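You operate a simulated robot arm through the tools that you are given. There is no shell and no other tool. Be economical: measure what you need, move in short steps, check, and stop when the job is done.

The job below is to be done with a simulated robot arm. You get a single attempt, and the scene is never put back.

## Task
Wipe the paint drips off the red lid, set it on the tall white bucket, tap it home.
Fine: the yellow rag goes back; two to nine taps of the white mallet, which goes back. Strike no finger; dent nothing. Spill a teaspoon at most; pinch, break and dent nothing; leave nothing switched on.

The check looks at the end state, three seconds after you hand in, the way a careful person would. Anything else that was tipped, shoved, dropped, spilled or broken makes it a failure. Lids that push on must go on centred and level and be pressed home; caps that screw on are set level and turned clockwise until they are tight.

## Robot
A 6-joint arm with a two-finger parallel gripper, fixed in place. Base frame: the origin is at the foot of the arm, x ahead of it, y to its left, z up; the work surface is at about z = 86. Lengths are in cm, angles in degrees, forces in N, time in s.
With the tool pointing down near the work surface it reaches from about 18 to 74 cm from the base axis. Its first joint turns from -166.0 to 166.0 degrees. Payload 3.91 kg.
Tool frame: the origin (TCP) lies between the finger pads and is the grasp point; the fingertips stand 3 cm ahead of it; z points along the fingers, y is the line along which they close. Largest opening 11 cm; finger width 2, thickness 1; the body of the gripper, 4.8 by 11.2 cm, starts 5.5 cm behind the TCP.
Orientation is that of the tool frame in the base frame, as a unit quaternion [w, x, y, z]. With the fingers straight down and closing along the base's y, the tool's x points along the base's -x, its y along +y and its z along -z.

## Interface
- The arm moves only by the tool arm_command. Its argument "commands" is a list of rows, each an object of numbers (a shift or turn left out is 0, a gripper value left out holds the last): "rx", "ry", "rz": the turn, a rotation vector about the tool's x, y, z in degrees; "tx", "ty", "tz": the shift along the tool's x, y, z in m; "fingers": the finger opening in m, from 0 to 0.11. In form: [{"rx": .., "ry": .., "rz": .., "tx": .., "ty": .., "tz": .., "fingers": ..}, ...]. A call has 1 to 20 rows; each row shifts and turns the commanded pose from where the row before left it, along the tool's axes as they then stand. Rows are played at 5 a second. More than 5 cm and 8.6 degrees between two rows, or a gripper value outside its range, and nothing of the call is played. A pose out of reach is approached as far as the arm can. The call stops where the force on the tool passes 40 N (or 10 N more than at its start, if that is more) or the arm is blocked; 0.2 s more then pass. Each finger travels about 4.5 cm/s and halts on what it meets, pressing with about 23 N; the grip force reading is that of the motor and also rises with nothing between the fingers. The clock runs only during rows and for 0.2 s after the last one: add rows that do not move to give the fingers time. The reply holds the time, the measured pose of the TCP, the force on the tool along the base axes, the opening and the grip force, in the units named above and with some noise, and new pictures: "pictures" is both (left out), scene, wrist or none.
- Cameras (640 x 400 px; columns grow to the right, rows downward): "scene" is fixed at [39.27, -50.6, 146.56]; the picture's right is [0.99, -0.11, 0.00], its down [-0.06, -0.52, -0.85] and it looks along [0.09, 0.85, -0.52] (base axes); focal length 266 px, centre (320, 200). "wrist" rides on the gripper at [-3.6, 0, -5.7] in the tool frame; the picture's right is [0.00, -1.00, 0.00], its down [0.97, 0.00, -0.24] and it looks along [0.24, 0.00, 0.97] (tool axes); focal length 218 px, centre (320, 200). There is no depth. A picture from a camera that has moved, and an enlarged one, comes with that camera's place and axes in the base frame and with its lens. The place of the scene camera against the robot may be out by one fixed shift of up to 1.8 cm in any direction.
- slide_trunk(by): slides the trunk up (or, below 0, down) by that many cm; the arm rides with it, the base frame stays. It gives what a move gives, with no picture.
- close_up(camera, box): a new picture of the part [left, top, right, bottom] of that camera's present view, enlarged. The clock stands still meanwhile.
- sign_off(): hands the job in; it is judged then, once.

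Work in short steps. Places have to be worked out from the pictures, the camera data and where the tool is seen: move nearer, look again, correct. Check each grasp and each placing, and mend what went wrong. You have 120 turns and 150 pictures in all, those below and enlarged ones among them. Open the gripper and draw the arm clear of the work before you hand the job in, unless the task says otherwise; then end with one line.

The tools are called after "Request:" by a JSON object that holds its "name" and its "arguments". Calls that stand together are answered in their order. arm_command: Moves the arm, as the interface text tells. Its arguments: {"type":"object","properties":{"commands":{"type":"array"},"pictures":{"type":"string","enum":["both","scene","wrist","none"]}},"required":["commands"]} The other tools are called the same way: slide_trunk (by) slides the trunk up or down; close_up (camera, box) takes an enlarged picture of a part of a camera's view; sign_off () hands the job in.

At the start:

```text
t: 0.0
position: [17.41, 27.36, 134.11]
orientation: [0.0, 0.0, 1.0, -0.001]
wrist_force: [-0.3, -0.5, -0.1]
gripper_width: 10.99
grasp_force: 0.0
trunk travel left (down, up): [-52.5, 6.5]
```

scene: 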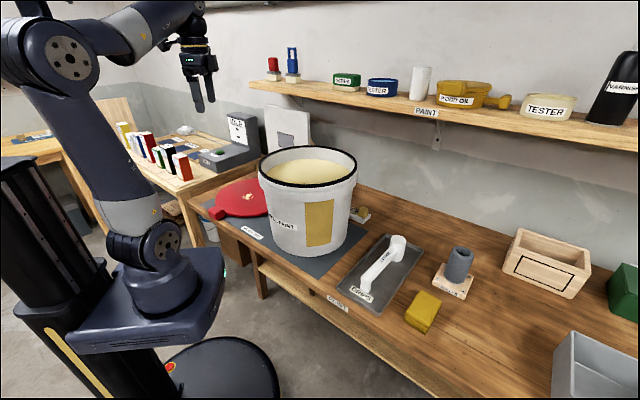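
wrist: 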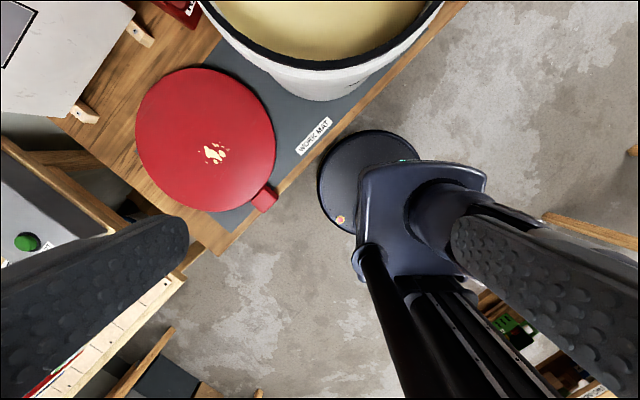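

I start by looking closer at the bench: the bucket, lid, mallet tray and rag.

Request:
{"name": "close_up", "arguments": {"camera": "scene", "box": [190, 130, 390, 255]}}

Request:
{"name": "close_up", "arguments": {"camera": "scene", "box": [320, 200, 520, 345]}}

Request:
{"name": "close_up", "arguments": {"camera": "wrist", "box": [120, 0, 440, 230]}}

```text
3.20 times, centred on (290, 192) of scene
camera zoom: at [39.27, -50.6, 146.56], right [0.99, -0.11, 0.0], down [-0.06, -0.52, -0.85], along [0.09, 0.85, -0.52], focal length 850 px, centre (416, 224)
```

zoom: 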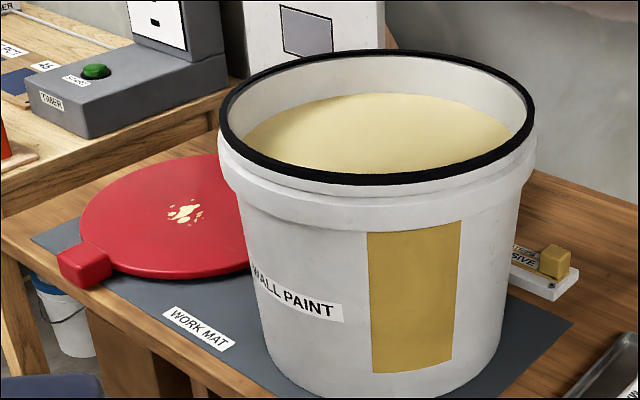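

```text
2.76 times, centred on (420, 272) of scene
camera zoom: at [39.27, -50.6, 146.56], right [0.99, -0.11, 0.0], down [-0.06, -0.52, -0.85], along [0.09, 0.85, -0.52], focal length 733 px, centre (44, 0)
```

zoom: 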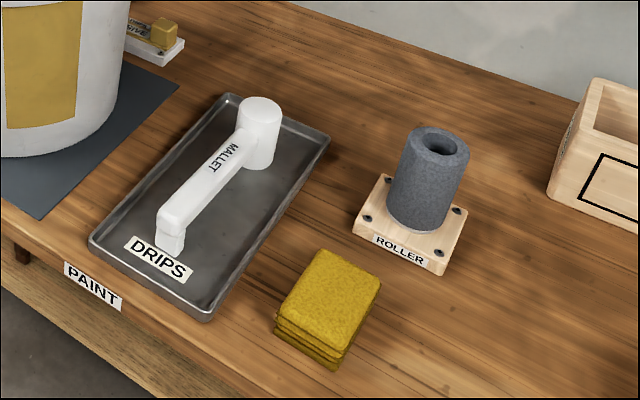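

```text
1.74 times, centred on (280, 115) of wrist
camera zoom: at [21.09, 27.49, 139.78], right [0.0, -1.0, 0.0], down [-0.97, 0.0, 0.24], along [-0.24, 0.0, -0.97], focal length 380 px, centre (390, 348)
```

zoom: 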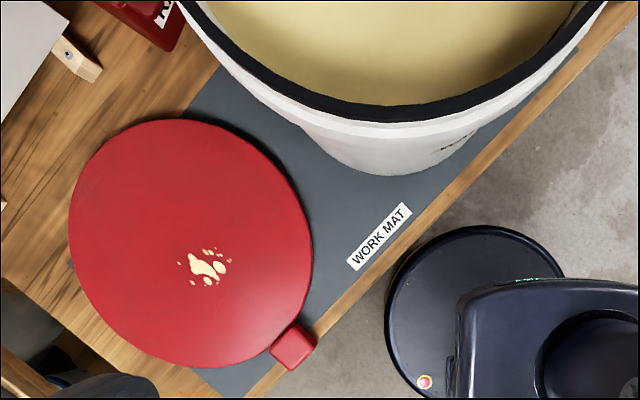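

The lid centre seems near (22, 54), its tab near (9, 41), the bucket centre near (43, 29) with the rim around z 111. The mallet handle is around (62, 4) and the rag around (69, -10), all turned about 43°. I move over the mallet and rag, turning to that yaw, to measure better.

Request:
{"name": "arm_command", "arguments": {"commands": [{"tx": -0.0346, "ty": -0.0294, "tz": 0.008}, {"tx": -0.0346, "ty": -0.0294, "tz": 0.008}, {"tx": -0.0346, "ty": -0.0294, "tz": 0.008}, {"tx": -0.0346, "ty": -0.0294, "tz": 0.008}, {"tx": -0.0346, "ty": -0.0294, "tz": 0.016}, {"tx": -0.0346, "ty": -0.0294, "tz": 0.016}, {"tx": -0.0346, "ty": -0.0294, "tz": 0.016}, {"tx": -0.0346, "ty": -0.0294, "tz": 0.016}, {"tx": -0.0346, "ty": -0.0294, "tz": 0.016}, {"tx": -0.0346, "ty": -0.0294, "tz": 0.016}, {"rz": -7.2}, {"rz": -7.2}, {"rz": -7.2}, {"rz": -7.2}, {"rz": -7.2}, {"rz": -7.0}, {}]}}

```text
t: 3.6
position: [52.11, -1.89, 121.46]
orientation: [0.0, -0.367, 0.93, 0.0]
wrist_force: [0.3, -0.5, -0.3]
gripper_width: 10.98
grasp_force: 0.0
trunk travel left (down, up): [-52.5, 6.5]
camera wrist: at [54.74, 0.56, 127.0], right [0.68, -0.73, 0.0], down [-0.71, -0.66, 0.24], along [-0.18, -0.16, -0.97], focal length 218 px, centre (320, 200)
```

scene: 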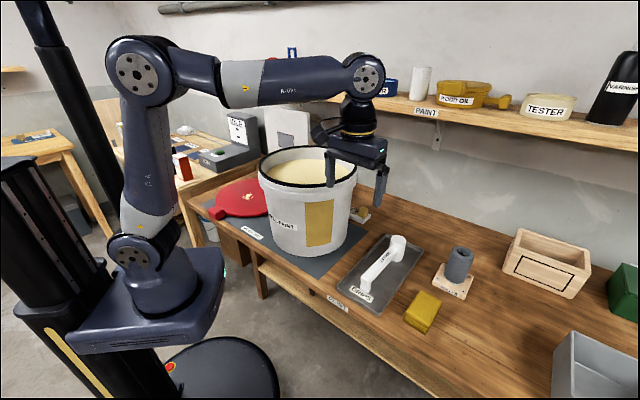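
wrist: 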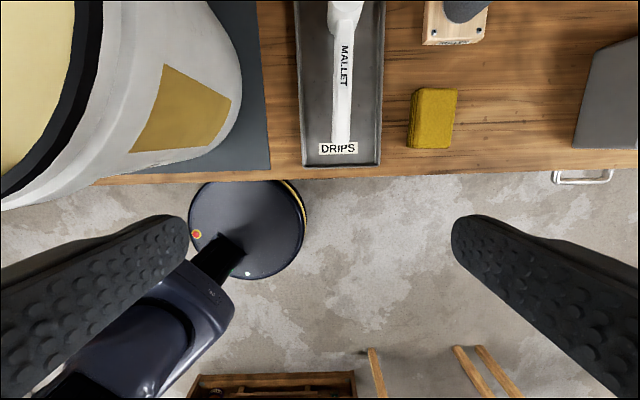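

The rag is about 7 cm wide along the finger-closing direction, centred near (71, -10.3). I move above it at z 105 and look again.

Request:
{"name": "arm_command", "arguments": {"commands": [{"tx": -0.0135, "ty": -0.0317, "tz": 0.0275}, {"tx": -0.0135, "ty": -0.0317, "tz": 0.0275}, {"tx": -0.0135, "ty": -0.0317, "tz": 0.0275}, {"tx": -0.0135, "ty": -0.0317, "tz": 0.0275}, {"tx": -0.0135, "ty": -0.0317, "tz": 0.0275}, {"tx": -0.0135, "ty": -0.0317, "tz": 0.0275}, {}]}}

```text
t: 5.2
position: [71.15, -10.38, 104.76]
orientation: [0.0, -0.367, 0.93, 0.0]
wrist_force: [0.5, -0.1, -0.9]
gripper_width: 11.0
grasp_force: 0.0
trunk travel left (down, up): [-52.5, 6.5]
camera wrist: at [73.71, -7.87, 110.46], right [0.68, -0.73, 0.0], down [-0.71, -0.66, 0.24], along [-0.18, -0.16, -0.97], focal length 218 px, centre (320, 200)
```

scene: 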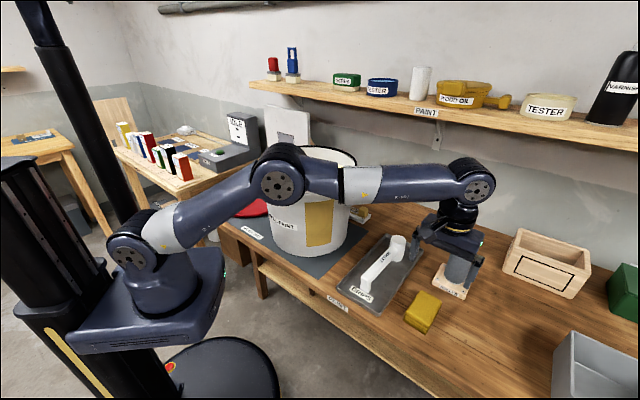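
wrist: 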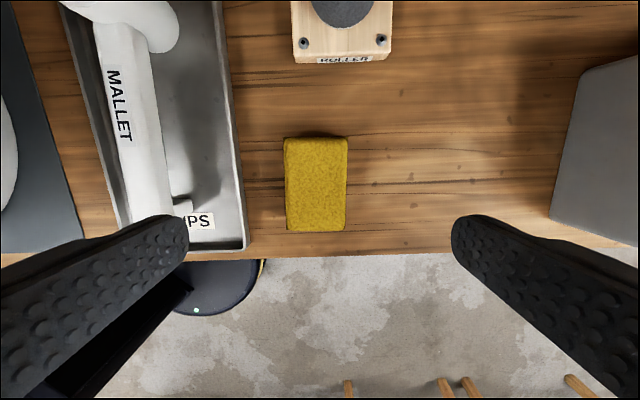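

The rag is centred almost under the tool. I narrow the fingers to 9.5 cm to stay clear of the tray and descend until the tips are about 1 cm above the bench.

Request:
{"name": "arm_command", "arguments": {"commands": [{"tx": 0.002, "ty": 0.005, "fingers": 0.095}, {}, {"tz": 0.036}, {"tz": 0.036}, {"tz": 0.036}, {"tz": 0.025}, {}]}}

```text
t: 6.8
position: [70.51, -10.0, 91.53]
orientation: [0.0, -0.367, 0.93, 0.0]
wrist_force: [-0.6, -1.1, 0.8]
gripper_width: 9.53
grasp_force: 0.1
trunk travel left (down, up): [-52.5, 6.5]
camera wrist: at [73.18, -7.54, 97.16], right [0.68, -0.73, 0.0], down [-0.71, -0.66, 0.24], along [-0.18, -0.16, -0.97], focal length 218 px, centre (320, 200)
```

scene: 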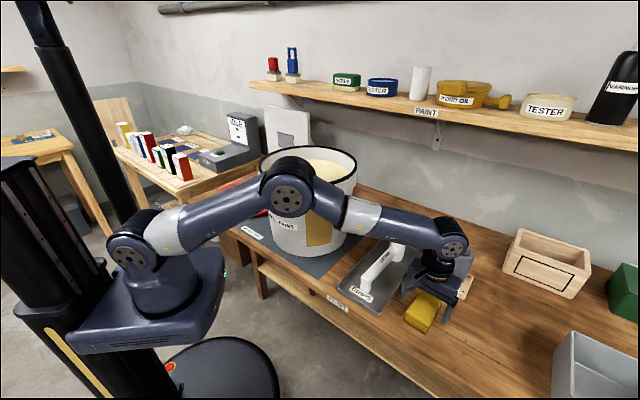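
wrist: 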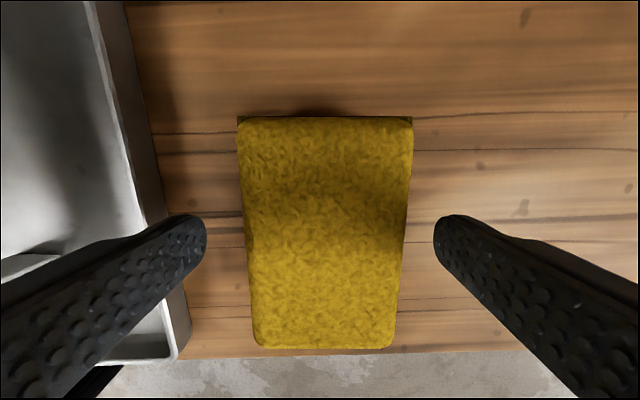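

Rag top is around z 88.7. I go down 1.6 cm and close on it.

Request:
{"name": "arm_command", "arguments": {"commands": [{"tz": 0.016}, {}, {"fingers": 0.0}, {}, {}, {}, {}]}}

```text
t: 8.4
position: [70.51, -10.11, 90.06]
orientation: [0.0, -0.366, 0.931, 0.001]
wrist_force: [0.2, 0.5, -0.1]
gripper_width: 5.94
grasp_force: 23.2
trunk travel left (down, up): [-52.5, 6.5]
camera wrist: at [73.17, -7.57, 95.59], right [0.68, -0.73, 0.0], down [-0.71, -0.66, 0.24], along [-0.18, -0.16, -0.97], focal length 218 px, centre (320, 200)
```

scene: 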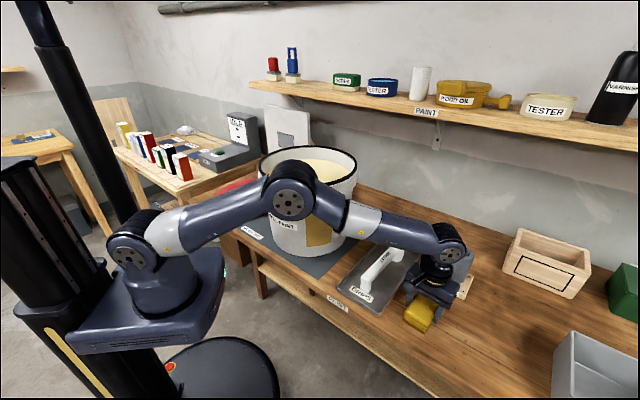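
wrist: 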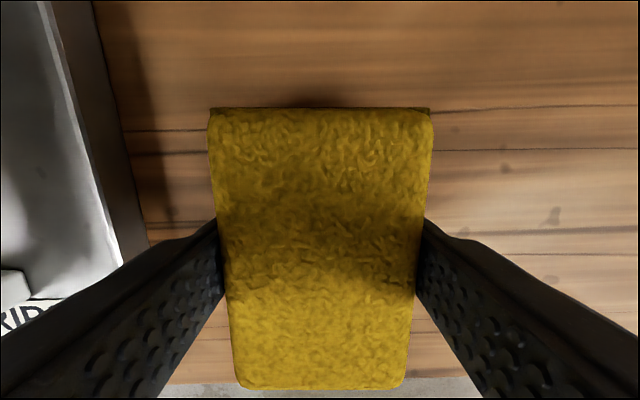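

The rag is gripped (5.9 cm, 23 N). I lift it and go back the way I came, staying on the robot side of the bucket and above its rim.

Request:
{"name": "arm_command", "arguments": {"commands": [{"tz": -0.03}, {"tz": -0.05}, {"tz": -0.05}, {"tz": -0.02}, {"tx": 0.0135, "ty": 0.0317, "tz": -0.0275}, {"tx": 0.0135, "ty": 0.0317, "tz": -0.0275}, {"tx": 0.0135, "ty": 0.0317, "tz": -0.0275}, {"tx": 0.0135, "ty": 0.0317, "tz": -0.0275}, {"tx": 0.0135, "ty": 0.0317, "tz": -0.0275}, {"tx": 0.0135, "ty": 0.0317, "tz": -0.0275}, {"tx": 0.0054, "ty": 0.045, "tz": -0.0085}, {"tx": 0.0054, "ty": 0.045, "tz": -0.0085}, {"tx": 0.0054, "ty": 0.045, "tz": -0.0085}, {"tx": 0.0054, "ty": 0.045, "tz": -0.0085}, {"tx": 0.0054, "ty": 0.045, "tz": -0.0085}, {"tx": 0.0054, "ty": 0.045, "tz": -0.0085}, {"tx": 0.0054, "ty": 0.045, "tz": -0.0085}, {"tx": 0.0054, "ty": 0.045, "tz": -0.0085}, {"tx": 0.0054, "ty": 0.045, "tz": -0.0085}, {}]}}

```text
t: 12.6
position: [20.45, 24.48, 129.1]
orientation: [0.0, -0.366, 0.931, 0.0]
wrist_force: [1.0, -0.8, 1.0]
gripper_width: 0.01
grasp_force: 23.0
trunk travel left (down, up): [-52.5, 6.5]
camera wrist: at [23.17, 26.99, 134.69], right [0.68, -0.73, 0.0], down [-0.71, -0.66, 0.24], along [-0.18, -0.16, -0.97], focal length 218 px, centre (320, 200)
```

scene: 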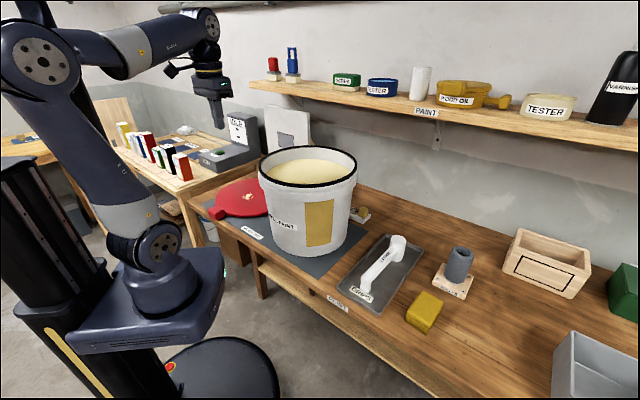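
wrist: 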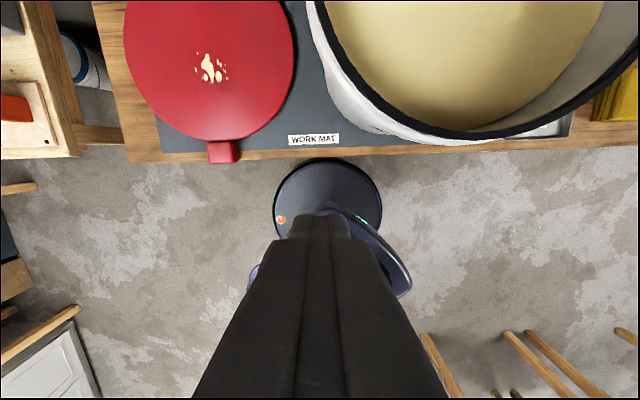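

The fingers closed to zero: the rag slipped out and seems to lie where it was. I check its position in close-up.

Request:
{"name": "close_up", "arguments": {"camera": "scene", "box": [320, 200, 520, 345]}}

Request:
{"name": "close_up", "arguments": {"camera": "scene", "box": [190, 160, 310, 240]}}

```text
2.76 times, centred on (420, 272) of scene
camera zoom: at [39.27, -50.6, 146.56], right [0.99, -0.11, 0.0], down [-0.06, -0.52, -0.85], along [0.09, 0.85, -0.52], focal length 733 px, centre (44, 0)
```

zoom: 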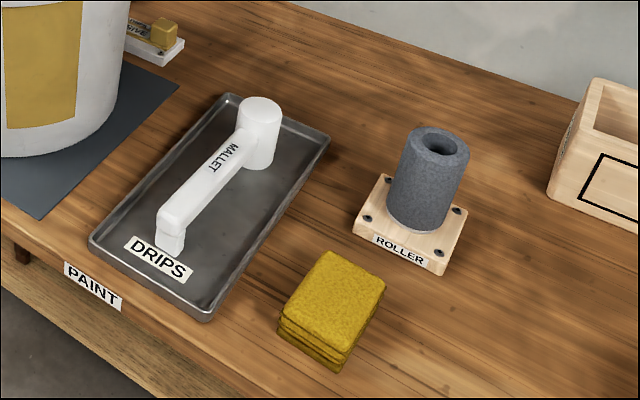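

```text
5.00 times, centred on (250, 200) of scene
camera zoom: at [39.27, -50.6, 146.56], right [0.99, -0.11, 0.0], down [-0.06, -0.52, -0.85], along [0.09, 0.85, -0.52], focal length 1328 px, centre (670, 200)
```

zoom: 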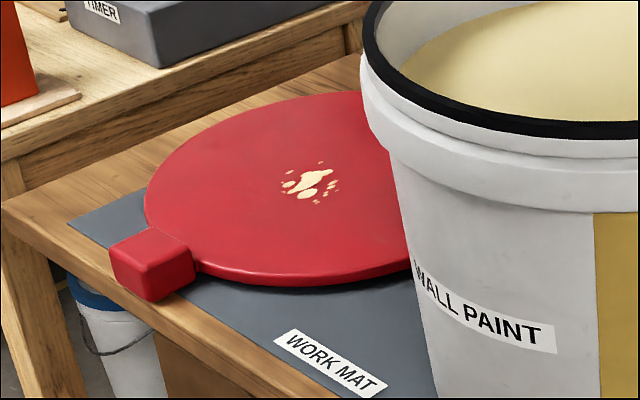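

The rag is shifted only about half a centimetre. I return along the same path with the fingers open and look again before grasping deeper.

Request:
{"name": "arm_command", "arguments": {"commands": [{"tx": -0.0054, "ty": -0.045, "tz": 0.0085, "fingers": 0.095}, {"tx": -0.0054, "ty": -0.045, "tz": 0.0085}, {"tx": -0.0054, "ty": -0.045, "tz": 0.0085}, {"tx": -0.0054, "ty": -0.045, "tz": 0.0085}, {"tx": -0.0054, "ty": -0.045, "tz": 0.0085}, {"tx": -0.0054, "ty": -0.045, "tz": 0.0085}, {"tx": -0.0054, "ty": -0.045, "tz": 0.0085}, {"tx": -0.0054, "ty": -0.045, "tz": 0.0085}, {"tx": -0.0054, "ty": -0.045, "tz": 0.0085}, {"tx": -0.0135, "ty": -0.0317, "tz": 0.0275}, {"tx": -0.0135, "ty": -0.0317, "tz": 0.0275}, {"tx": -0.0135, "ty": -0.0317, "tz": 0.0275}, {"tx": -0.0135, "ty": -0.0317, "tz": 0.0275}, {"tx": -0.0135, "ty": -0.0317, "tz": 0.0275}, {"tx": -0.0135, "ty": -0.0317, "tz": 0.0275}, {"tz": 0.05}, {"tz": 0.05}, {}], "pictures": "wrist"}}

```text
t: 16.4
position: [70.56, -10.03, 94.78]
orientation: [0.0, -0.366, 0.931, 0.0]
wrist_force: [0.2, -0.8, -0.4]
gripper_width: 9.49
grasp_force: 0.1
trunk travel left (down, up): [-52.5, 6.5]
camera wrist: at [73.21, -7.57, 100.53], right [0.68, -0.73, 0.0], down [-0.71, -0.66, 0.24], along [-0.18, -0.16, -0.97], focal length 218 px, centre (320, 200)
```

wrist: 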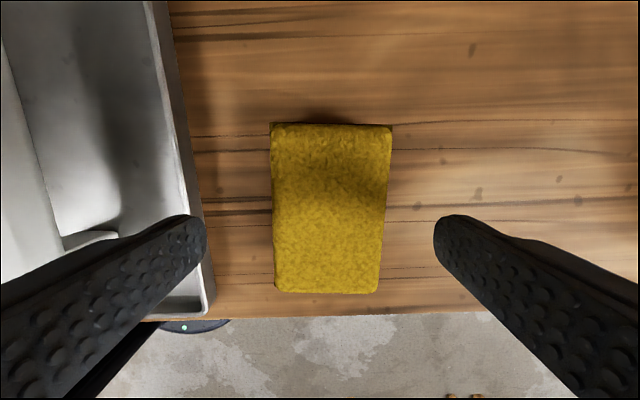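

The rag is nearly centred. I go lower this time (tips just above the bench), close, and lift 2 cm slowly to test.

Request:
{"name": "arm_command", "arguments": {"commands": [{"tx": -0.003, "ty": -0.002, "tz": 0.03}, {"tz": 0.0235}, {}, {"fingers": 0.0}, {}, {}, {}, {}, {"tz": -0.005}, {"tz": -0.005}, {"tz": -0.005}, {"tz": -0.005}, {}], "pictures": "wrist"}}

```text
t: 19.2
position: [70.77, -10.05, 91.71]
orientation: [0.001, -0.366, 0.931, 0.0]
wrist_force: [0.1, 1.0, -1.1]
gripper_width: 5.95
grasp_force: 23.0
trunk travel left (down, up): [-52.5, 6.5]
camera wrist: at [73.51, -7.52, 97.26], right [0.68, -0.73, 0.0], down [-0.71, -0.66, 0.24], along [-0.18, -0.16, -0.97], focal length 218 px, centre (320, 200)
```

wrist: 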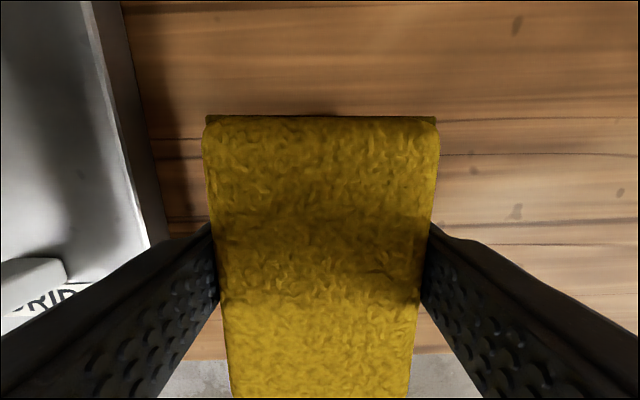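

The rag follows. I raise it gently to about z 104 and check the grip.

Request:
{"name": "arm_command", "arguments": {"commands": [{"tz": -0.01}, {"tz": -0.015}, {"tz": -0.02}, {"tz": -0.02}, {"tz": -0.02}, {"tz": -0.02}, {"tz": -0.02}, {}], "pictures": "wrist"}}

```text
t: 21.0
position: [70.89, -10.1, 104.08]
orientation: [0.0, -0.367, 0.93, 0.0]
wrist_force: [0.3, 0.7, -1.0]
gripper_width: 5.96
grasp_force: 23.2
trunk travel left (down, up): [-52.5, 6.5]
camera wrist: at [73.49, -7.51, 109.75], right [0.68, -0.73, 0.0], down [-0.71, -0.66, 0.24], along [-0.18, -0.16, -0.97], focal length 218 px, centre (320, 200)
```

wrist: 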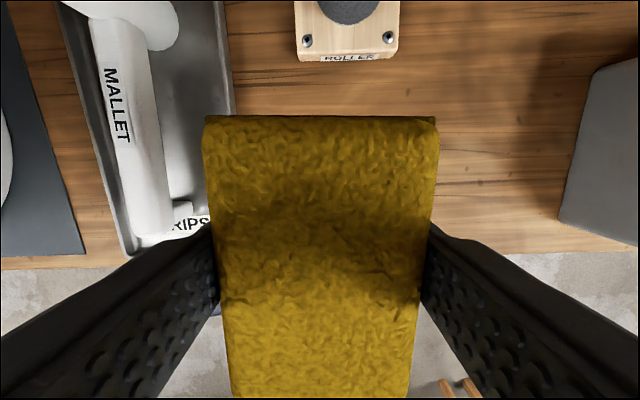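

Rag held. I carry it at a calmer pace toward the lid, over the robot side of the bucket.

Request:
{"name": "arm_command", "arguments": {"commands": [{"tx": 0.0092, "ty": 0.0209, "tz": -0.02}, {"tx": 0.0092, "ty": 0.0209, "tz": -0.02}, {"tx": 0.0092, "ty": 0.0209, "tz": -0.02}, {"tx": 0.0092, "ty": 0.0209, "tz": -0.02}, {"tx": 0.0092, "ty": 0.0209, "tz": -0.02}, {"tx": 0.0092, "ty": 0.0209, "tz": -0.02}, {"tx": 0.0092, "ty": 0.0209, "tz": -0.02}, {"tx": 0.0092, "ty": 0.0209, "tz": -0.02}, {"tx": 0.0092, "ty": 0.0209, "tz": -0.02}, {"tx": 0.0044, "ty": 0.0368, "tz": -0.007}, {"tx": 0.0044, "ty": 0.0368, "tz": -0.007}, {"tx": 0.0044, "ty": 0.0368, "tz": -0.007}, {"tx": 0.0044, "ty": 0.0368, "tz": -0.007}, {"tx": 0.0044, "ty": 0.0368, "tz": -0.007}, {"tx": 0.0044, "ty": 0.0368, "tz": -0.007}, {"tx": 0.0044, "ty": 0.0368, "tz": -0.007}, {"tx": 0.0044, "ty": 0.0368, "tz": -0.007}, {"tx": 0.0044, "ty": 0.0368, "tz": -0.007}, {"tx": 0.0044, "ty": 0.0368, "tz": -0.007}, {"tx": 0.0044, "ty": 0.0368, "tz": -0.007}], "pictures": "wrist"}}

```text
t: 25.2
position: [20.84, 24.44, 129.85]
orientation: [0.001, -0.367, 0.93, -0.001]
wrist_force: [-0.1, 0.7, -0.3]
gripper_width: 5.92
grasp_force: 23.4
trunk travel left (down, up): [-52.5, 6.5]
camera wrist: at [23.37, 26.98, 135.49], right [0.68, -0.73, 0.0], down [-0.71, -0.66, 0.24], along [-0.18, -0.16, -0.97], focal length 218 px, centre (320, 200)
```

wrist: 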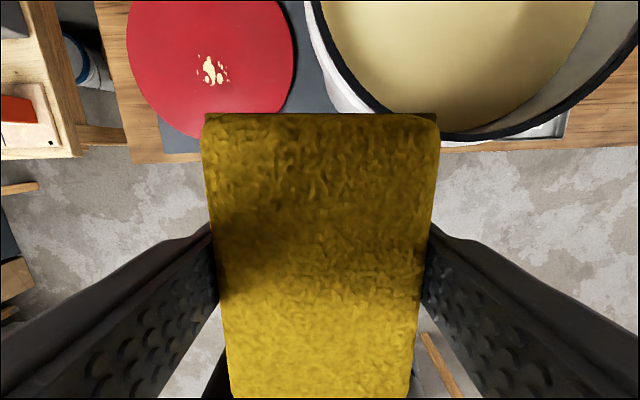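

The drips are near (19.3, 52.2). I move over them and partly descend.

Request:
{"name": "arm_command", "arguments": {"commands": [{"tx": -0.0178, "ty": 0.0212}, {"tx": -0.0178, "ty": 0.0212}, {"tx": -0.0178, "ty": 0.0212}, {"tx": -0.0178, "ty": 0.0212}, {"tx": -0.0178, "ty": 0.0212}, {"tx": -0.0178, "ty": 0.0212, "tz": 0.02}, {"tx": -0.0178, "ty": 0.0212, "tz": 0.02}, {"tx": -0.0178, "ty": 0.0212, "tz": 0.02}, {"tx": -0.0178, "ty": 0.0212, "tz": 0.02}, {"tx": -0.0178, "ty": 0.0212, "tz": 0.02}, {"tz": 0.03}, {"tz": 0.03}, {"tz": 0.03}, {}]}}

```text
t: 28.2
position: [19.33, 51.96, 110.54]
orientation: [0.0, -0.367, 0.93, 0.0]
wrist_force: [0.6, -0.2, -0.2]
gripper_width: 5.94
grasp_force: 23.1
trunk travel left (down, up): [-52.5, 6.5]
camera wrist: at [22.0, 54.49, 116.29], right [0.68, -0.73, 0.0], down [-0.71, -0.66, 0.24], along [-0.18, -0.16, -0.97], focal length 218 px, centre (320, 200)
```

scene: 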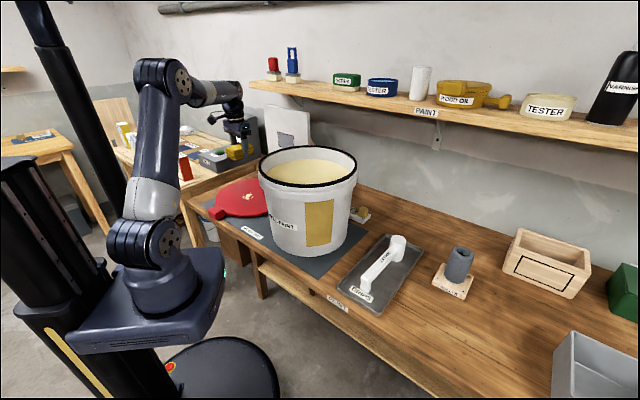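
wrist: 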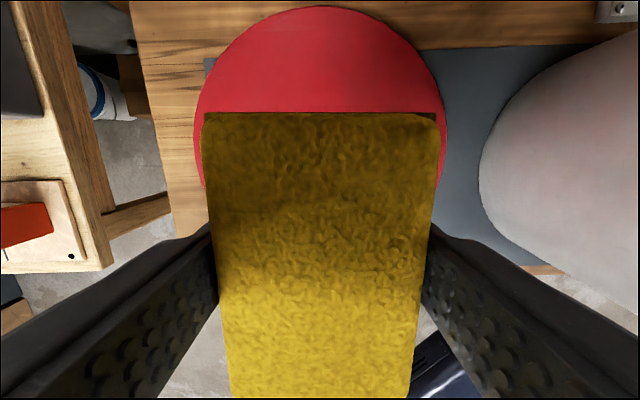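

The tool is over the drips. I descend to just above the lid and then creep to contact.

Request:
{"name": "arm_command", "arguments": {"commands": [{"tz": 0.03}, {"tz": 0.03}, {"tz": 0.03}, {"tz": 0.03}, {"tz": 0.03}, {"tz": 0.025}, {"tz": 0.005}, {}]}}

```text
t: 30.0
position: [19.3, 51.91, 92.72]
orientation: [0.0, -0.367, 0.93, 0.0]
wrist_force: [-0.2, 0.7, -0.8]
gripper_width: 5.95
grasp_force: 23.4
trunk travel left (down, up): [-52.5, 6.5]
camera wrist: at [22.0, 54.45, 98.37], right [0.68, -0.73, 0.0], down [-0.71, -0.66, 0.24], along [-0.18, -0.16, -0.97], focal length 218 px, centre (320, 200)
```

scene: 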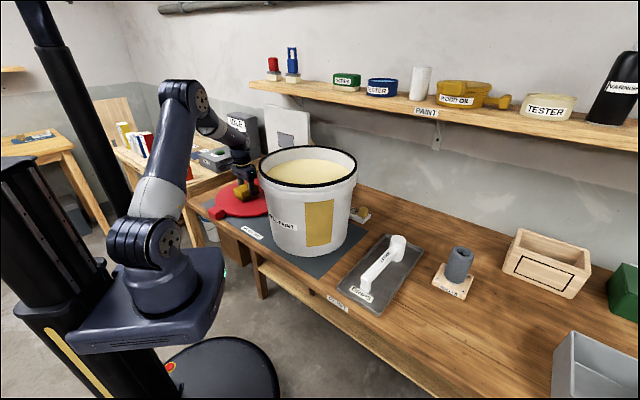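
wrist: 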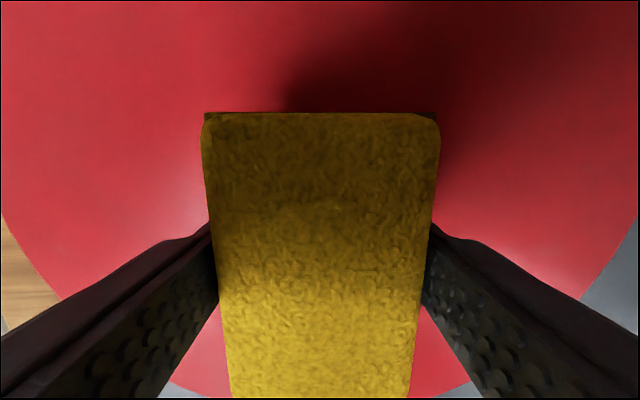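

Not in contact yet. I creep down in 2 mm rows.

Request:
{"name": "arm_command", "arguments": {"commands": [{"tz": 0.002}, {"tz": 0.002}, {"tz": 0.002}, {"tz": 0.002}, {"tz": 0.002}, {}], "pictures": "none"}}

Request:
{"name": "arm_command", "arguments": {"commands": [{"tz": 0.002}, {"tz": 0.002}, {}], "pictures": "none"}}

```text
t: 31.4
position: [19.27, 51.93, 91.8]
orientation: [-0.001, -0.366, 0.931, 0.001]
wrist_force: [-0.6, 0.4, -0.1]
gripper_width: 5.94
grasp_force: 22.8
trunk travel left (down, up): [-52.5, 6.5]
```

```text
t: 32.2
position: [19.37, 51.91, 91.74]
orientation: [0.003, -0.367, 0.93, 0.003]
wrist_force: [-0.2, 1.2, 33.3]
gripper_width: 5.95
grasp_force: 23.2
trunk travel left (down, up): [-52.5, 6.5]
```

Contact with 33 N, a bit much: lid top is at about z 88.3. I back off to a light press and wipe back and forth.

Request:
{"name": "arm_command", "arguments": {"commands": [{"tz": -0.0025}, {}], "pictures": "none"}}

Request:
{"name": "arm_command", "arguments": {"commands": [{"ty": 0.01}, {"ty": 0.01}, {"ty": 0.01}, {"ty": -0.01}, {"ty": -0.01}, {"ty": -0.01}, {"ty": -0.01}, {"ty": -0.01}, {"ty": -0.01}, {"ty": 0.01}, {"ty": 0.01}, {"ty": 0.01}, {}], "pictures": "wrist"}}

```text
t: 32.8
position: [19.35, 52.0, 91.73]
orientation: [0.001, -0.366, 0.93, 0.002]
wrist_force: [2.3, 4.8, 25.0]
gripper_width: 5.96
grasp_force: 23.3
trunk travel left (down, up): [-52.5, 6.5]
```

```text
t: 35.6
position: [19.47, 51.91, 91.72]
orientation: [-0.001, -0.366, 0.93, 0.0]
wrist_force: [5.2, -5.5, 15.3]
gripper_width: 5.95
grasp_force: 22.4
trunk travel left (down, up): [-52.5, 6.5]
camera wrist: at [22.04, 54.43, 97.31], right [0.68, -0.73, 0.0], down [-0.71, -0.66, 0.24], along [-0.18, -0.16, -0.97], focal length 218 px, centre (320, 200)
```

wrist: 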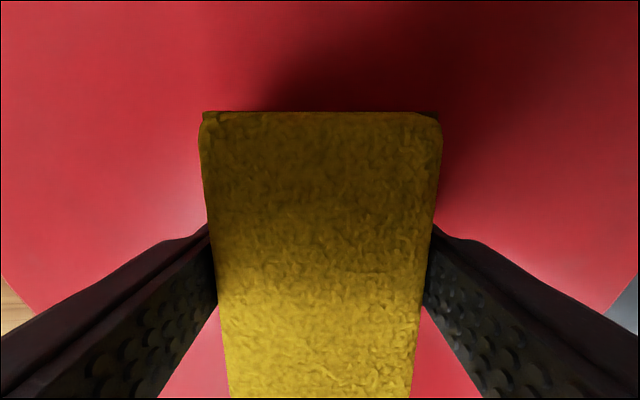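

Contact is firm (15 N sideways modest). I add strokes along the other direction, then lift and inspect the lid.

Request:
{"name": "arm_command", "arguments": {"commands": [{"tx": 0.01}, {"tx": 0.01}, {"tx": 0.01}, {"ty": 0.012}, {"tx": -0.01}, {"tx": -0.01}, {"tx": -0.01}, {"tx": -0.01}, {"tx": -0.01}, {"ty": -0.012}, {"ty": -0.012}, {"tx": 0.01}, {"tx": 0.01}, {"tx": 0.01}, {"tx": 0.01}, {"tx": -0.01}, {"tx": -0.01}, {"ty": 0.012}, {}], "pictures": "none"}}

Request:
{"name": "arm_command", "arguments": {"commands": [{"tz": -0.01}, {"tz": -0.025}, {"tz": -0.025}, {"tz": -0.025}, {"tz": -0.025}, {"tz": -0.025}, {"tz": -0.025}, {"tz": -0.025}, {"tx": 0.02}, {"tx": 0.02}, {"tx": 0.02}, {"tx": 0.02}, {"tx": 0.02}, {}]}}

```text
t: 39.6
position: [19.35, 52.07, 91.62]
orientation: [0.001, -0.366, 0.93, 0.0]
wrist_force: [3.5, -2.4, 9.2]
gripper_width: 5.95
grasp_force: 23.0
trunk travel left (down, up): [-52.5, 6.5]
```

```text
t: 42.6
position: [12.06, 45.11, 110.22]
orientation: [0.0, -0.367, 0.93, 0.0]
wrist_force: [0.0, -1.1, 0.4]
gripper_width: 5.96
grasp_force: 23.2
trunk travel left (down, up): [-52.5, 6.5]
camera wrist: at [14.7, 47.67, 115.77], right [0.68, -0.73, 0.0], down [-0.71, -0.66, 0.24], along [-0.18, -0.16, -0.97], focal length 218 px, centre (320, 200)
```

scene: 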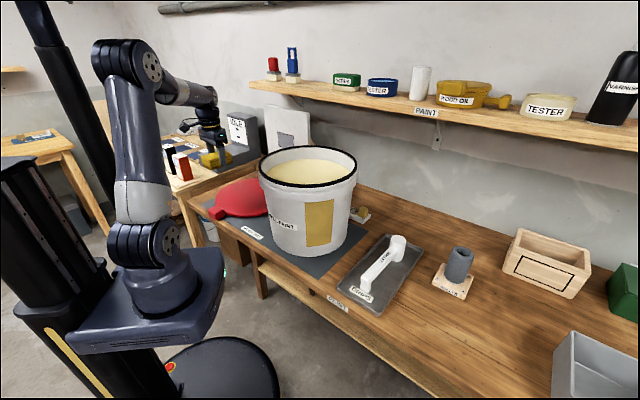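
wrist: 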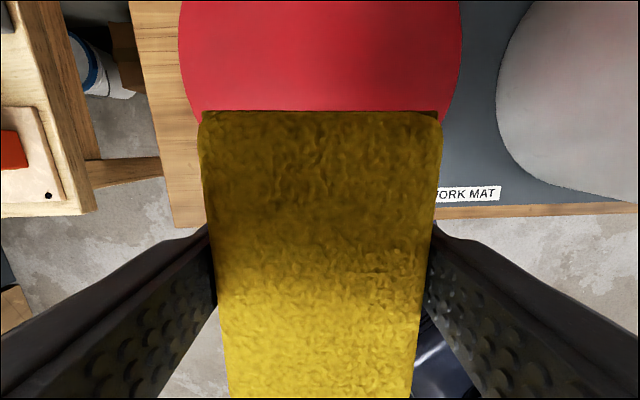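

Request:
{"name": "close_up", "arguments": {"camera": "scene", "box": [190, 160, 310, 240]}}

```text
5.00 times, centred on (250, 200) of scene
camera zoom: at [39.27, -50.6, 146.56], right [0.99, -0.11, 0.0], down [-0.06, -0.52, -0.85], along [0.09, 0.85, -0.52], focal length 1328 px, centre (670, 200)
```

zoom: 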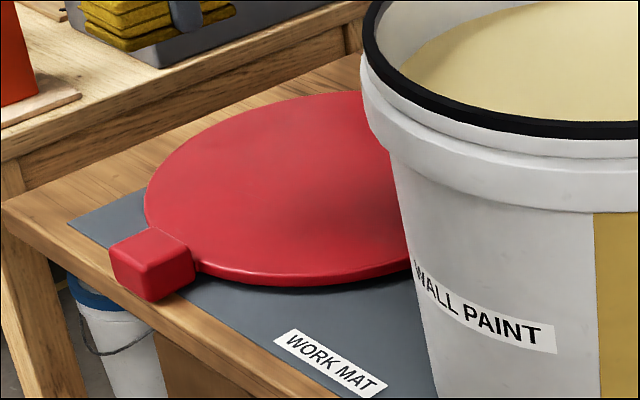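

Drips are gone and the lid hasn't moved. I carry the rag back along the same route.

Request:
{"name": "arm_command", "arguments": {"commands": [{"tz": -0.025}, {"tz": -0.025}, {"tz": -0.025}, {"tx": 0.0097, "ty": -0.0263, "tz": -0.0153}, {"tx": 0.0097, "ty": -0.0263, "tz": -0.0153}, {"tx": 0.0097, "ty": -0.0263, "tz": -0.0153}, {"tx": 0.0097, "ty": -0.0263, "tz": -0.0153}, {"tx": 0.0097, "ty": -0.0263, "tz": -0.0153}, {"tx": 0.0097, "ty": -0.0263, "tz": -0.0153}, {"tx": 0.0097, "ty": -0.0263, "tz": -0.0153}, {"tx": 0.0097, "ty": -0.0263, "tz": -0.0153}, {}], "pictures": "none"}}

Request:
{"name": "arm_command", "arguments": {"commands": [{"tx": -0.0044, "ty": -0.0368, "tz": 0.007}, {"tx": -0.0044, "ty": -0.0368, "tz": 0.007}, {"tx": -0.0044, "ty": -0.0368, "tz": 0.007}, {"tx": -0.0044, "ty": -0.0368, "tz": 0.007}, {"tx": -0.0044, "ty": -0.0368, "tz": 0.007}, {"tx": -0.0044, "ty": -0.0368, "tz": 0.007}, {"tx": -0.0044, "ty": -0.0368, "tz": 0.007}, {"tx": -0.0044, "ty": -0.0368, "tz": 0.007}, {"tx": -0.0044, "ty": -0.0368, "tz": 0.007}, {"tx": -0.0044, "ty": -0.0368, "tz": 0.007}, {"tx": -0.0044, "ty": -0.0368, "tz": 0.007}, {"tx": -0.0092, "ty": -0.0209, "tz": 0.02}, {"tx": -0.0092, "ty": -0.0209, "tz": 0.02}, {"tx": -0.0092, "ty": -0.0209, "tz": 0.02}, {"tx": -0.0092, "ty": -0.0209, "tz": 0.02}, {"tx": -0.0092, "ty": -0.0209, "tz": 0.02}, {"tx": -0.0092, "ty": -0.0209, "tz": 0.02}, {"tx": -0.0092, "ty": -0.0209, "tz": 0.02}, {"tx": -0.0092, "ty": -0.0209, "tz": 0.02}], "pictures": "wrist"}}

```text
t: 45.2
position: [20.66, 24.41, 130.03]
orientation: [-0.001, -0.366, 0.931, 0.0]
wrist_force: [-0.9, 1.0, -0.5]
gripper_width: 5.95
grasp_force: 23.2
trunk travel left (down, up): [-52.5, 6.5]
```

```text
t: 49.2
position: [68.78, -9.04, 106.19]
orientation: [0.0, -0.366, 0.931, 0.0]
wrist_force: [-0.2, -0.4, 0.1]
gripper_width: 5.95
grasp_force: 22.8
trunk travel left (down, up): [-52.5, 6.5]
camera wrist: at [71.37, -6.51, 111.88], right [0.68, -0.73, 0.0], down [-0.71, -0.66, 0.24], along [-0.18, -0.16, -0.97], focal length 218 px, centre (320, 200)
```

wrist: 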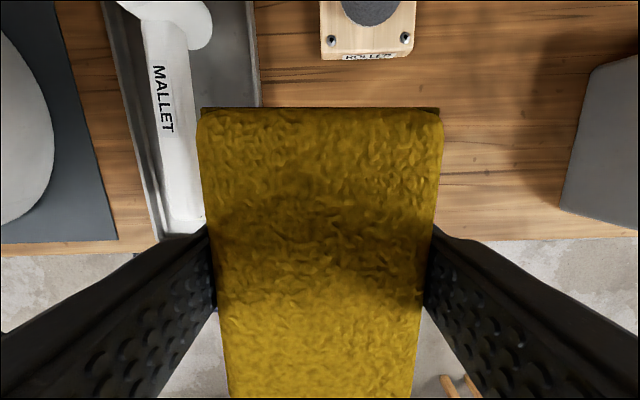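

I align over the original rag spot and lower to just above the bench.

Request:
{"name": "arm_command", "arguments": {"commands": [{"tx": -0.0042, "ty": -0.0175}, {"tz": 0.025}, {"tz": 0.025}, {"tz": 0.025}, {"tz": 0.025}, {"tz": 0.025}, {"tz": 0.025}, {"tz": 0.01}, {}, {"tz": 0.002}, {"tz": 0.002}, {"tz": 0.002}, {}], "pictures": "scene"}}

```text
t: 52.0
position: [70.14, -10.01, 89.43]
orientation: [0.0, -0.366, 0.93, 0.0]
wrist_force: [0.0, -0.6, -0.2]
gripper_width: 5.95
grasp_force: 23.4
trunk travel left (down, up): [-52.5, 6.5]
```

scene: 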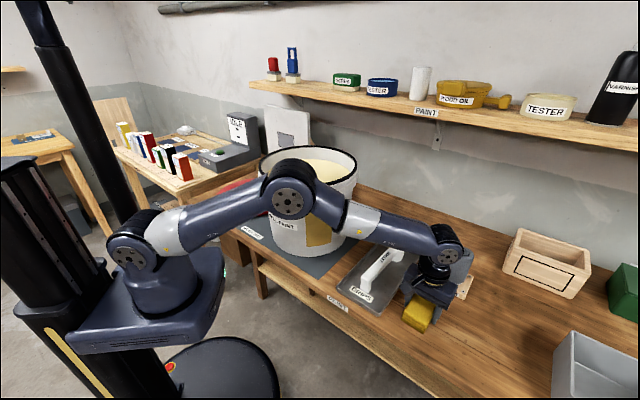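

At the bench height with no force yet; one more 1.5 mm, then release to 8.5 cm and rise.

Request:
{"name": "arm_command", "arguments": {"commands": [{"tz": 0.0015}, {}, {"fingers": 0.085}, {}, {}, {}, {"tz": -0.03}, {"tz": -0.05}, {"tz": -0.05}, {}]}}

Request:
{"name": "close_up", "arguments": {"camera": "scene", "box": [320, 200, 520, 345]}}

```text
t: 54.2
position: [70.11, -9.94, 102.62]
orientation: [0.0, -0.367, 0.93, 0.0]
wrist_force: [-0.3, 0.6, 0.1]
gripper_width: 8.5
grasp_force: 0.1
trunk travel left (down, up): [-52.5, 6.5]
camera wrist: at [72.79, -7.5, 108.21], right [0.68, -0.73, 0.0], down [-0.71, -0.66, 0.24], along [-0.18, -0.16, -0.97], focal length 218 px, centre (320, 200)
```

scene: 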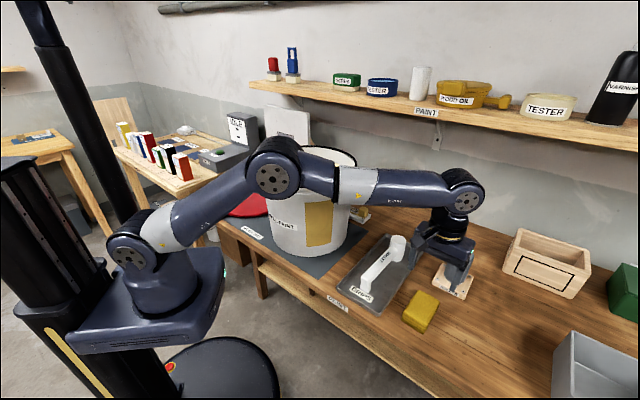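
wrist: 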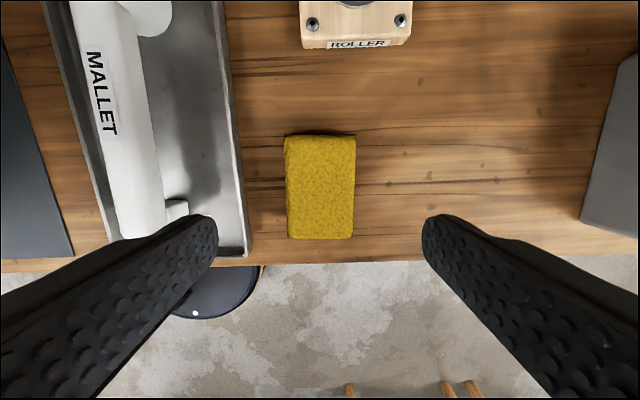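

```text
2.76 times, centred on (420, 272) of scene
camera zoom: at [39.27, -50.6, 146.56], right [0.99, -0.11, 0.0], down [-0.06, -0.52, -0.85], along [0.09, 0.85, -0.52], focal length 733 px, centre (44, 0)
```

zoom: 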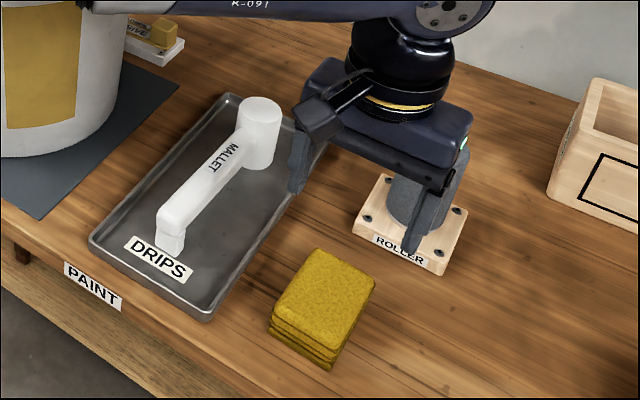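

The rag is back within about half a centimetre. Now I travel to the lid's tab to inspect it from above.

Request:
{"name": "arm_command", "arguments": {"commands": [{"tx": 0.0135, "ty": 0.0317, "tz": -0.0275}, {"tx": 0.0135, "ty": 0.0317, "tz": -0.0275}, {"tx": 0.0135, "ty": 0.0317, "tz": -0.0275}, {"tx": 0.0135, "ty": 0.0317, "tz": -0.0275}, {"tx": 0.0135, "ty": 0.0317, "tz": -0.0275}, {"tx": 0.0135, "ty": 0.0317, "tz": -0.0275}, {"tx": 0.0054, "ty": 0.045, "tz": -0.0085}, {"tx": 0.0054, "ty": 0.045, "tz": -0.0085}, {"tx": 0.0054, "ty": 0.045, "tz": -0.0085}, {"tx": 0.0054, "ty": 0.045, "tz": -0.0085}, {"tx": 0.0054, "ty": 0.045, "tz": -0.0085}, {"tx": 0.0054, "ty": 0.045, "tz": -0.0085}, {"tx": 0.0054, "ty": 0.045, "tz": -0.0085}, {"tx": 0.0054, "ty": 0.045, "tz": -0.0085}, {"tx": 0.0054, "ty": 0.045, "tz": -0.0085}, {"tx": -0.0065, "ty": 0.049}, {"tx": -0.0065, "ty": 0.049}, {"tx": -0.0065, "ty": 0.049}, {"tx": -0.0065, "ty": 0.049}, {"tz": 0.04}], "pictures": "wrist"}}

```text
t: 58.4
position: [8.52, 40.89, 122.47]
orientation: [0.0, -0.366, 0.931, 0.0]
wrist_force: [0.4, -0.1, 0.1]
gripper_width: 8.49
grasp_force: 0.0
trunk travel left (down, up): [-52.5, 6.5]
camera wrist: at [11.29, 43.31, 128.13], right [0.68, -0.73, 0.0], down [-0.71, -0.66, 0.24], along [-0.18, -0.16, -0.97], focal length 218 px, centre (320, 200)
```

wrist: 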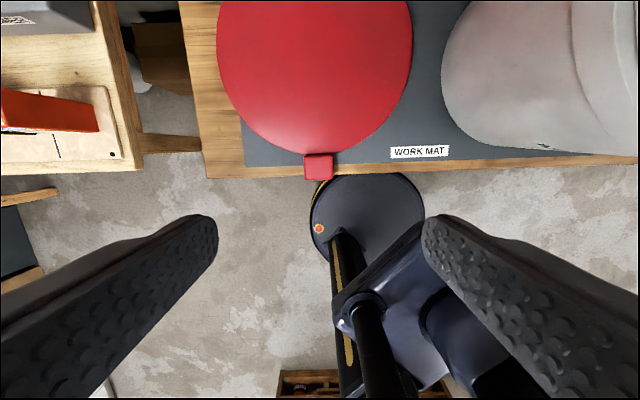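

The tab seems to overhang the bench edge slightly. I go lower and look closely.

Request:
{"name": "arm_command", "arguments": {"commands": [{"tz": 0.04}, {"tz": 0.04}, {"tz": 0.04}, {"tz": 0.03}, {}], "pictures": "both"}}

Request:
{"name": "close_up", "arguments": {"camera": "wrist", "box": [240, 100, 400, 200]}}

```text
t: 59.6
position: [8.74, 40.74, 107.62]
orientation: [0.001, -0.366, 0.931, -0.001]
wrist_force: [1.1, -0.3, -0.2]
gripper_width: 8.49
grasp_force: 0.1
trunk travel left (down, up): [-52.5, 6.5]
camera wrist: at [11.33, 43.34, 113.21], right [0.68, -0.73, 0.0], down [-0.71, -0.66, 0.24], along [-0.18, -0.16, -0.97], focal length 218 px, centre (320, 200)
```

scene: 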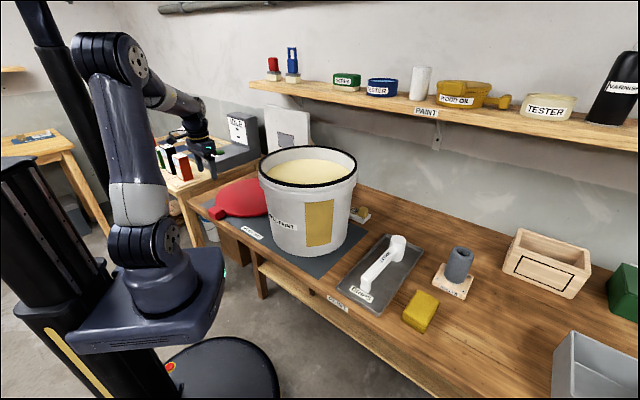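
wrist: 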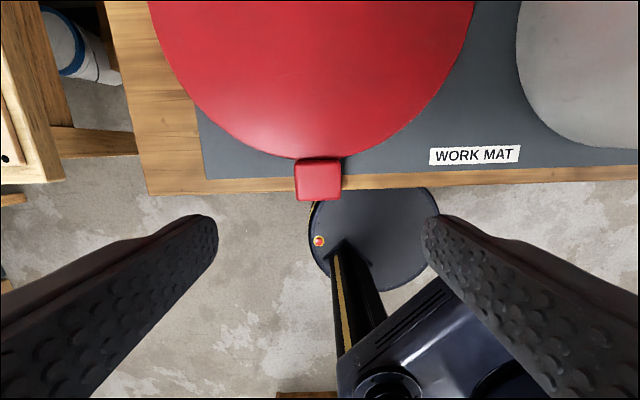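

```text
4.00 times, centred on (320, 150) of wrist
camera zoom: at [11.33, 43.34, 113.21], right [0.68, -0.73, 0.0], down [-0.71, -0.66, 0.24], along [-0.18, -0.16, -0.97], focal length 873 px, centre (320, 400)
```

zoom: 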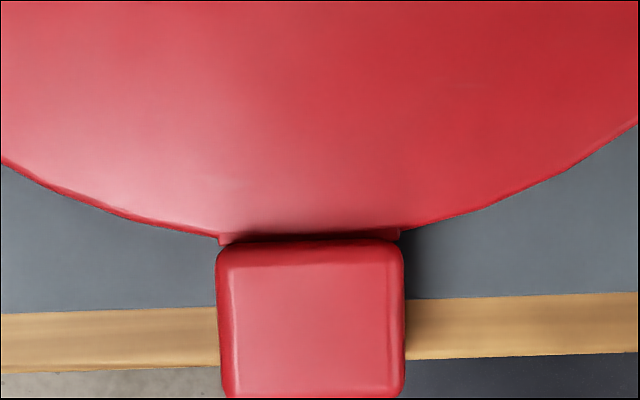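

The tab is a ~5 × 4.2 cm block centred near (8.6, 41), lid centre about 18 cm beyond it at ~45°. Before gripping I measure the bucket rim from above.

Request:
{"name": "arm_command", "arguments": {"commands": [{"tz": -0.046}, {"tz": -0.046}, {"tz": -0.046}, {"tz": -0.046}, {"tz": -0.046}, {"tz": -0.046}, {"tz": -0.046}, {"tx": -0.0211, "ty": -0.0359}, {"tx": -0.0211, "ty": -0.0359}, {"tx": -0.0211, "ty": -0.0359}, {"tx": -0.0211, "ty": -0.0359}, {"tx": -0.0211, "ty": -0.0359}, {"tx": -0.0211, "ty": -0.0359}, {"tx": -0.0211, "ty": -0.0359}, {"tx": -0.0211, "ty": -0.0359}, {"tx": -0.0211, "ty": -0.0359}, {}, {}], "pictures": "wrist"}}

```text
t: 63.4
position: [43.76, 29.16, 132.41]
orientation: [0.001, -0.366, 0.931, 0.001]
wrist_force: [0.1, 0.9, -0.7]
gripper_width: 8.51
grasp_force: 0.2
out of reach, approached as far as the arm can: row 7, 13, 14, 15, 16
trunk travel left (down, up): [-52.5, 6.5]
camera wrist: at [46.39, 31.59, 138.18], right [0.68, -0.73, 0.0], down [-0.71, -0.66, 0.24], along [-0.17, -0.16, -0.97], focal length 218 px, centre (320, 200)
```

wrist: 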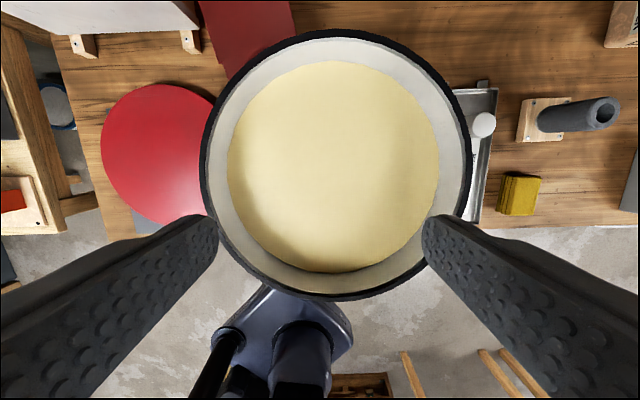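

Bucket rim centre works out at about (44.4, 27.4), z ≈ 113, radius ≈ 15.5. I return to above the tab.

Request:
{"name": "arm_command", "arguments": {"commands": [{"tx": 0.0211, "ty": 0.0359}, {"tx": 0.0211, "ty": 0.0359}, {"tx": 0.0211, "ty": 0.0359}, {"tx": 0.0211, "ty": 0.0359}, {"tx": 0.0211, "ty": 0.0359}, {"tx": 0.0211, "ty": 0.0359}, {"tx": 0.0211, "ty": 0.0359}, {"tx": 0.0211, "ty": 0.0359}, {"tx": 0.0211, "ty": 0.0359}, {"tz": 0.04}, {"tz": 0.04}, {"tz": 0.04}, {"tz": 0.04}, {"tz": 0.04}, {"tz": 0.04}, {"tz": 0.04}, {"rz": -1.8}, {}], "pictures": "wrist"}}

```text
t: 67.2
position: [7.79, 39.81, 104.37]
orientation: [0.001, -0.381, 0.925, 0.0]
wrist_force: [-0.2, 0.3, 0.1]
gripper_width: 8.5
grasp_force: 0.0
trunk travel left (down, up): [-52.5, 6.5]
camera wrist: at [10.32, 42.4, 110.02], right [0.71, -0.71, 0.0], down [-0.69, -0.68, 0.24], along [-0.17, -0.17, -0.97], focal length 218 px, centre (320, 200)
```

wrist: 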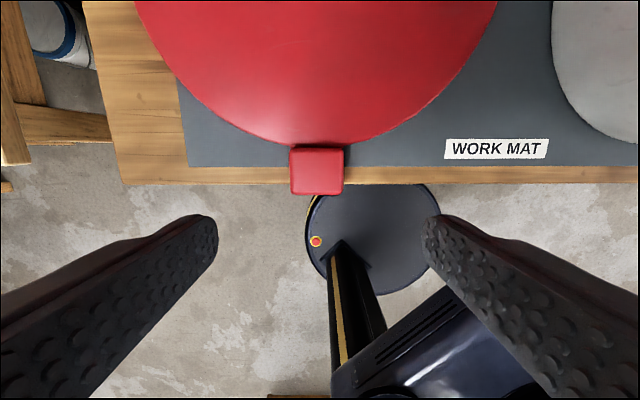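

The tool is now aligned with the lid axis. I shift 1.7 cm toward the lid, descend around the tab and close.

Request:
{"name": "arm_command", "arguments": {"commands": [{"tx": -0.017, "ty": 0.003}, {"tz": 0.035}, {"tz": 0.035}, {"tz": 0.035}, {"tz": 0.025}, {"tz": 0.01}, {}], "pictures": "wrist"}}

```text
t: 68.8
position: [8.78, 41.0, 90.38]
orientation: [0.001, -0.381, 0.924, 0.0]
wrist_force: [-0.3, 0.1, 0.1]
gripper_width: 8.48
grasp_force: 0.2
trunk travel left (down, up): [-52.5, 6.5]
camera wrist: at [11.35, 43.7, 96.05], right [0.7, -0.71, 0.0], down [-0.69, -0.68, 0.24], along [-0.17, -0.17, -0.97], focal length 218 px, centre (320, 200)
```

wrist: 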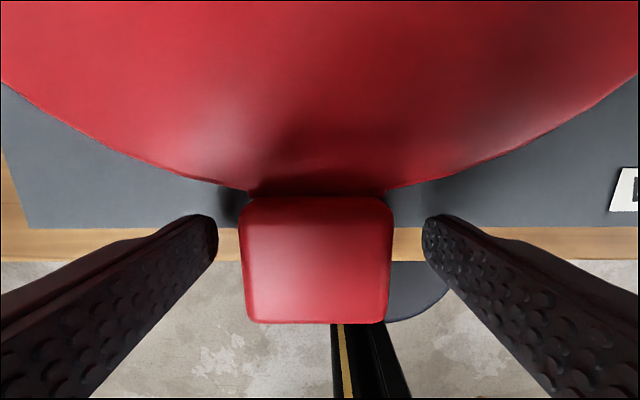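

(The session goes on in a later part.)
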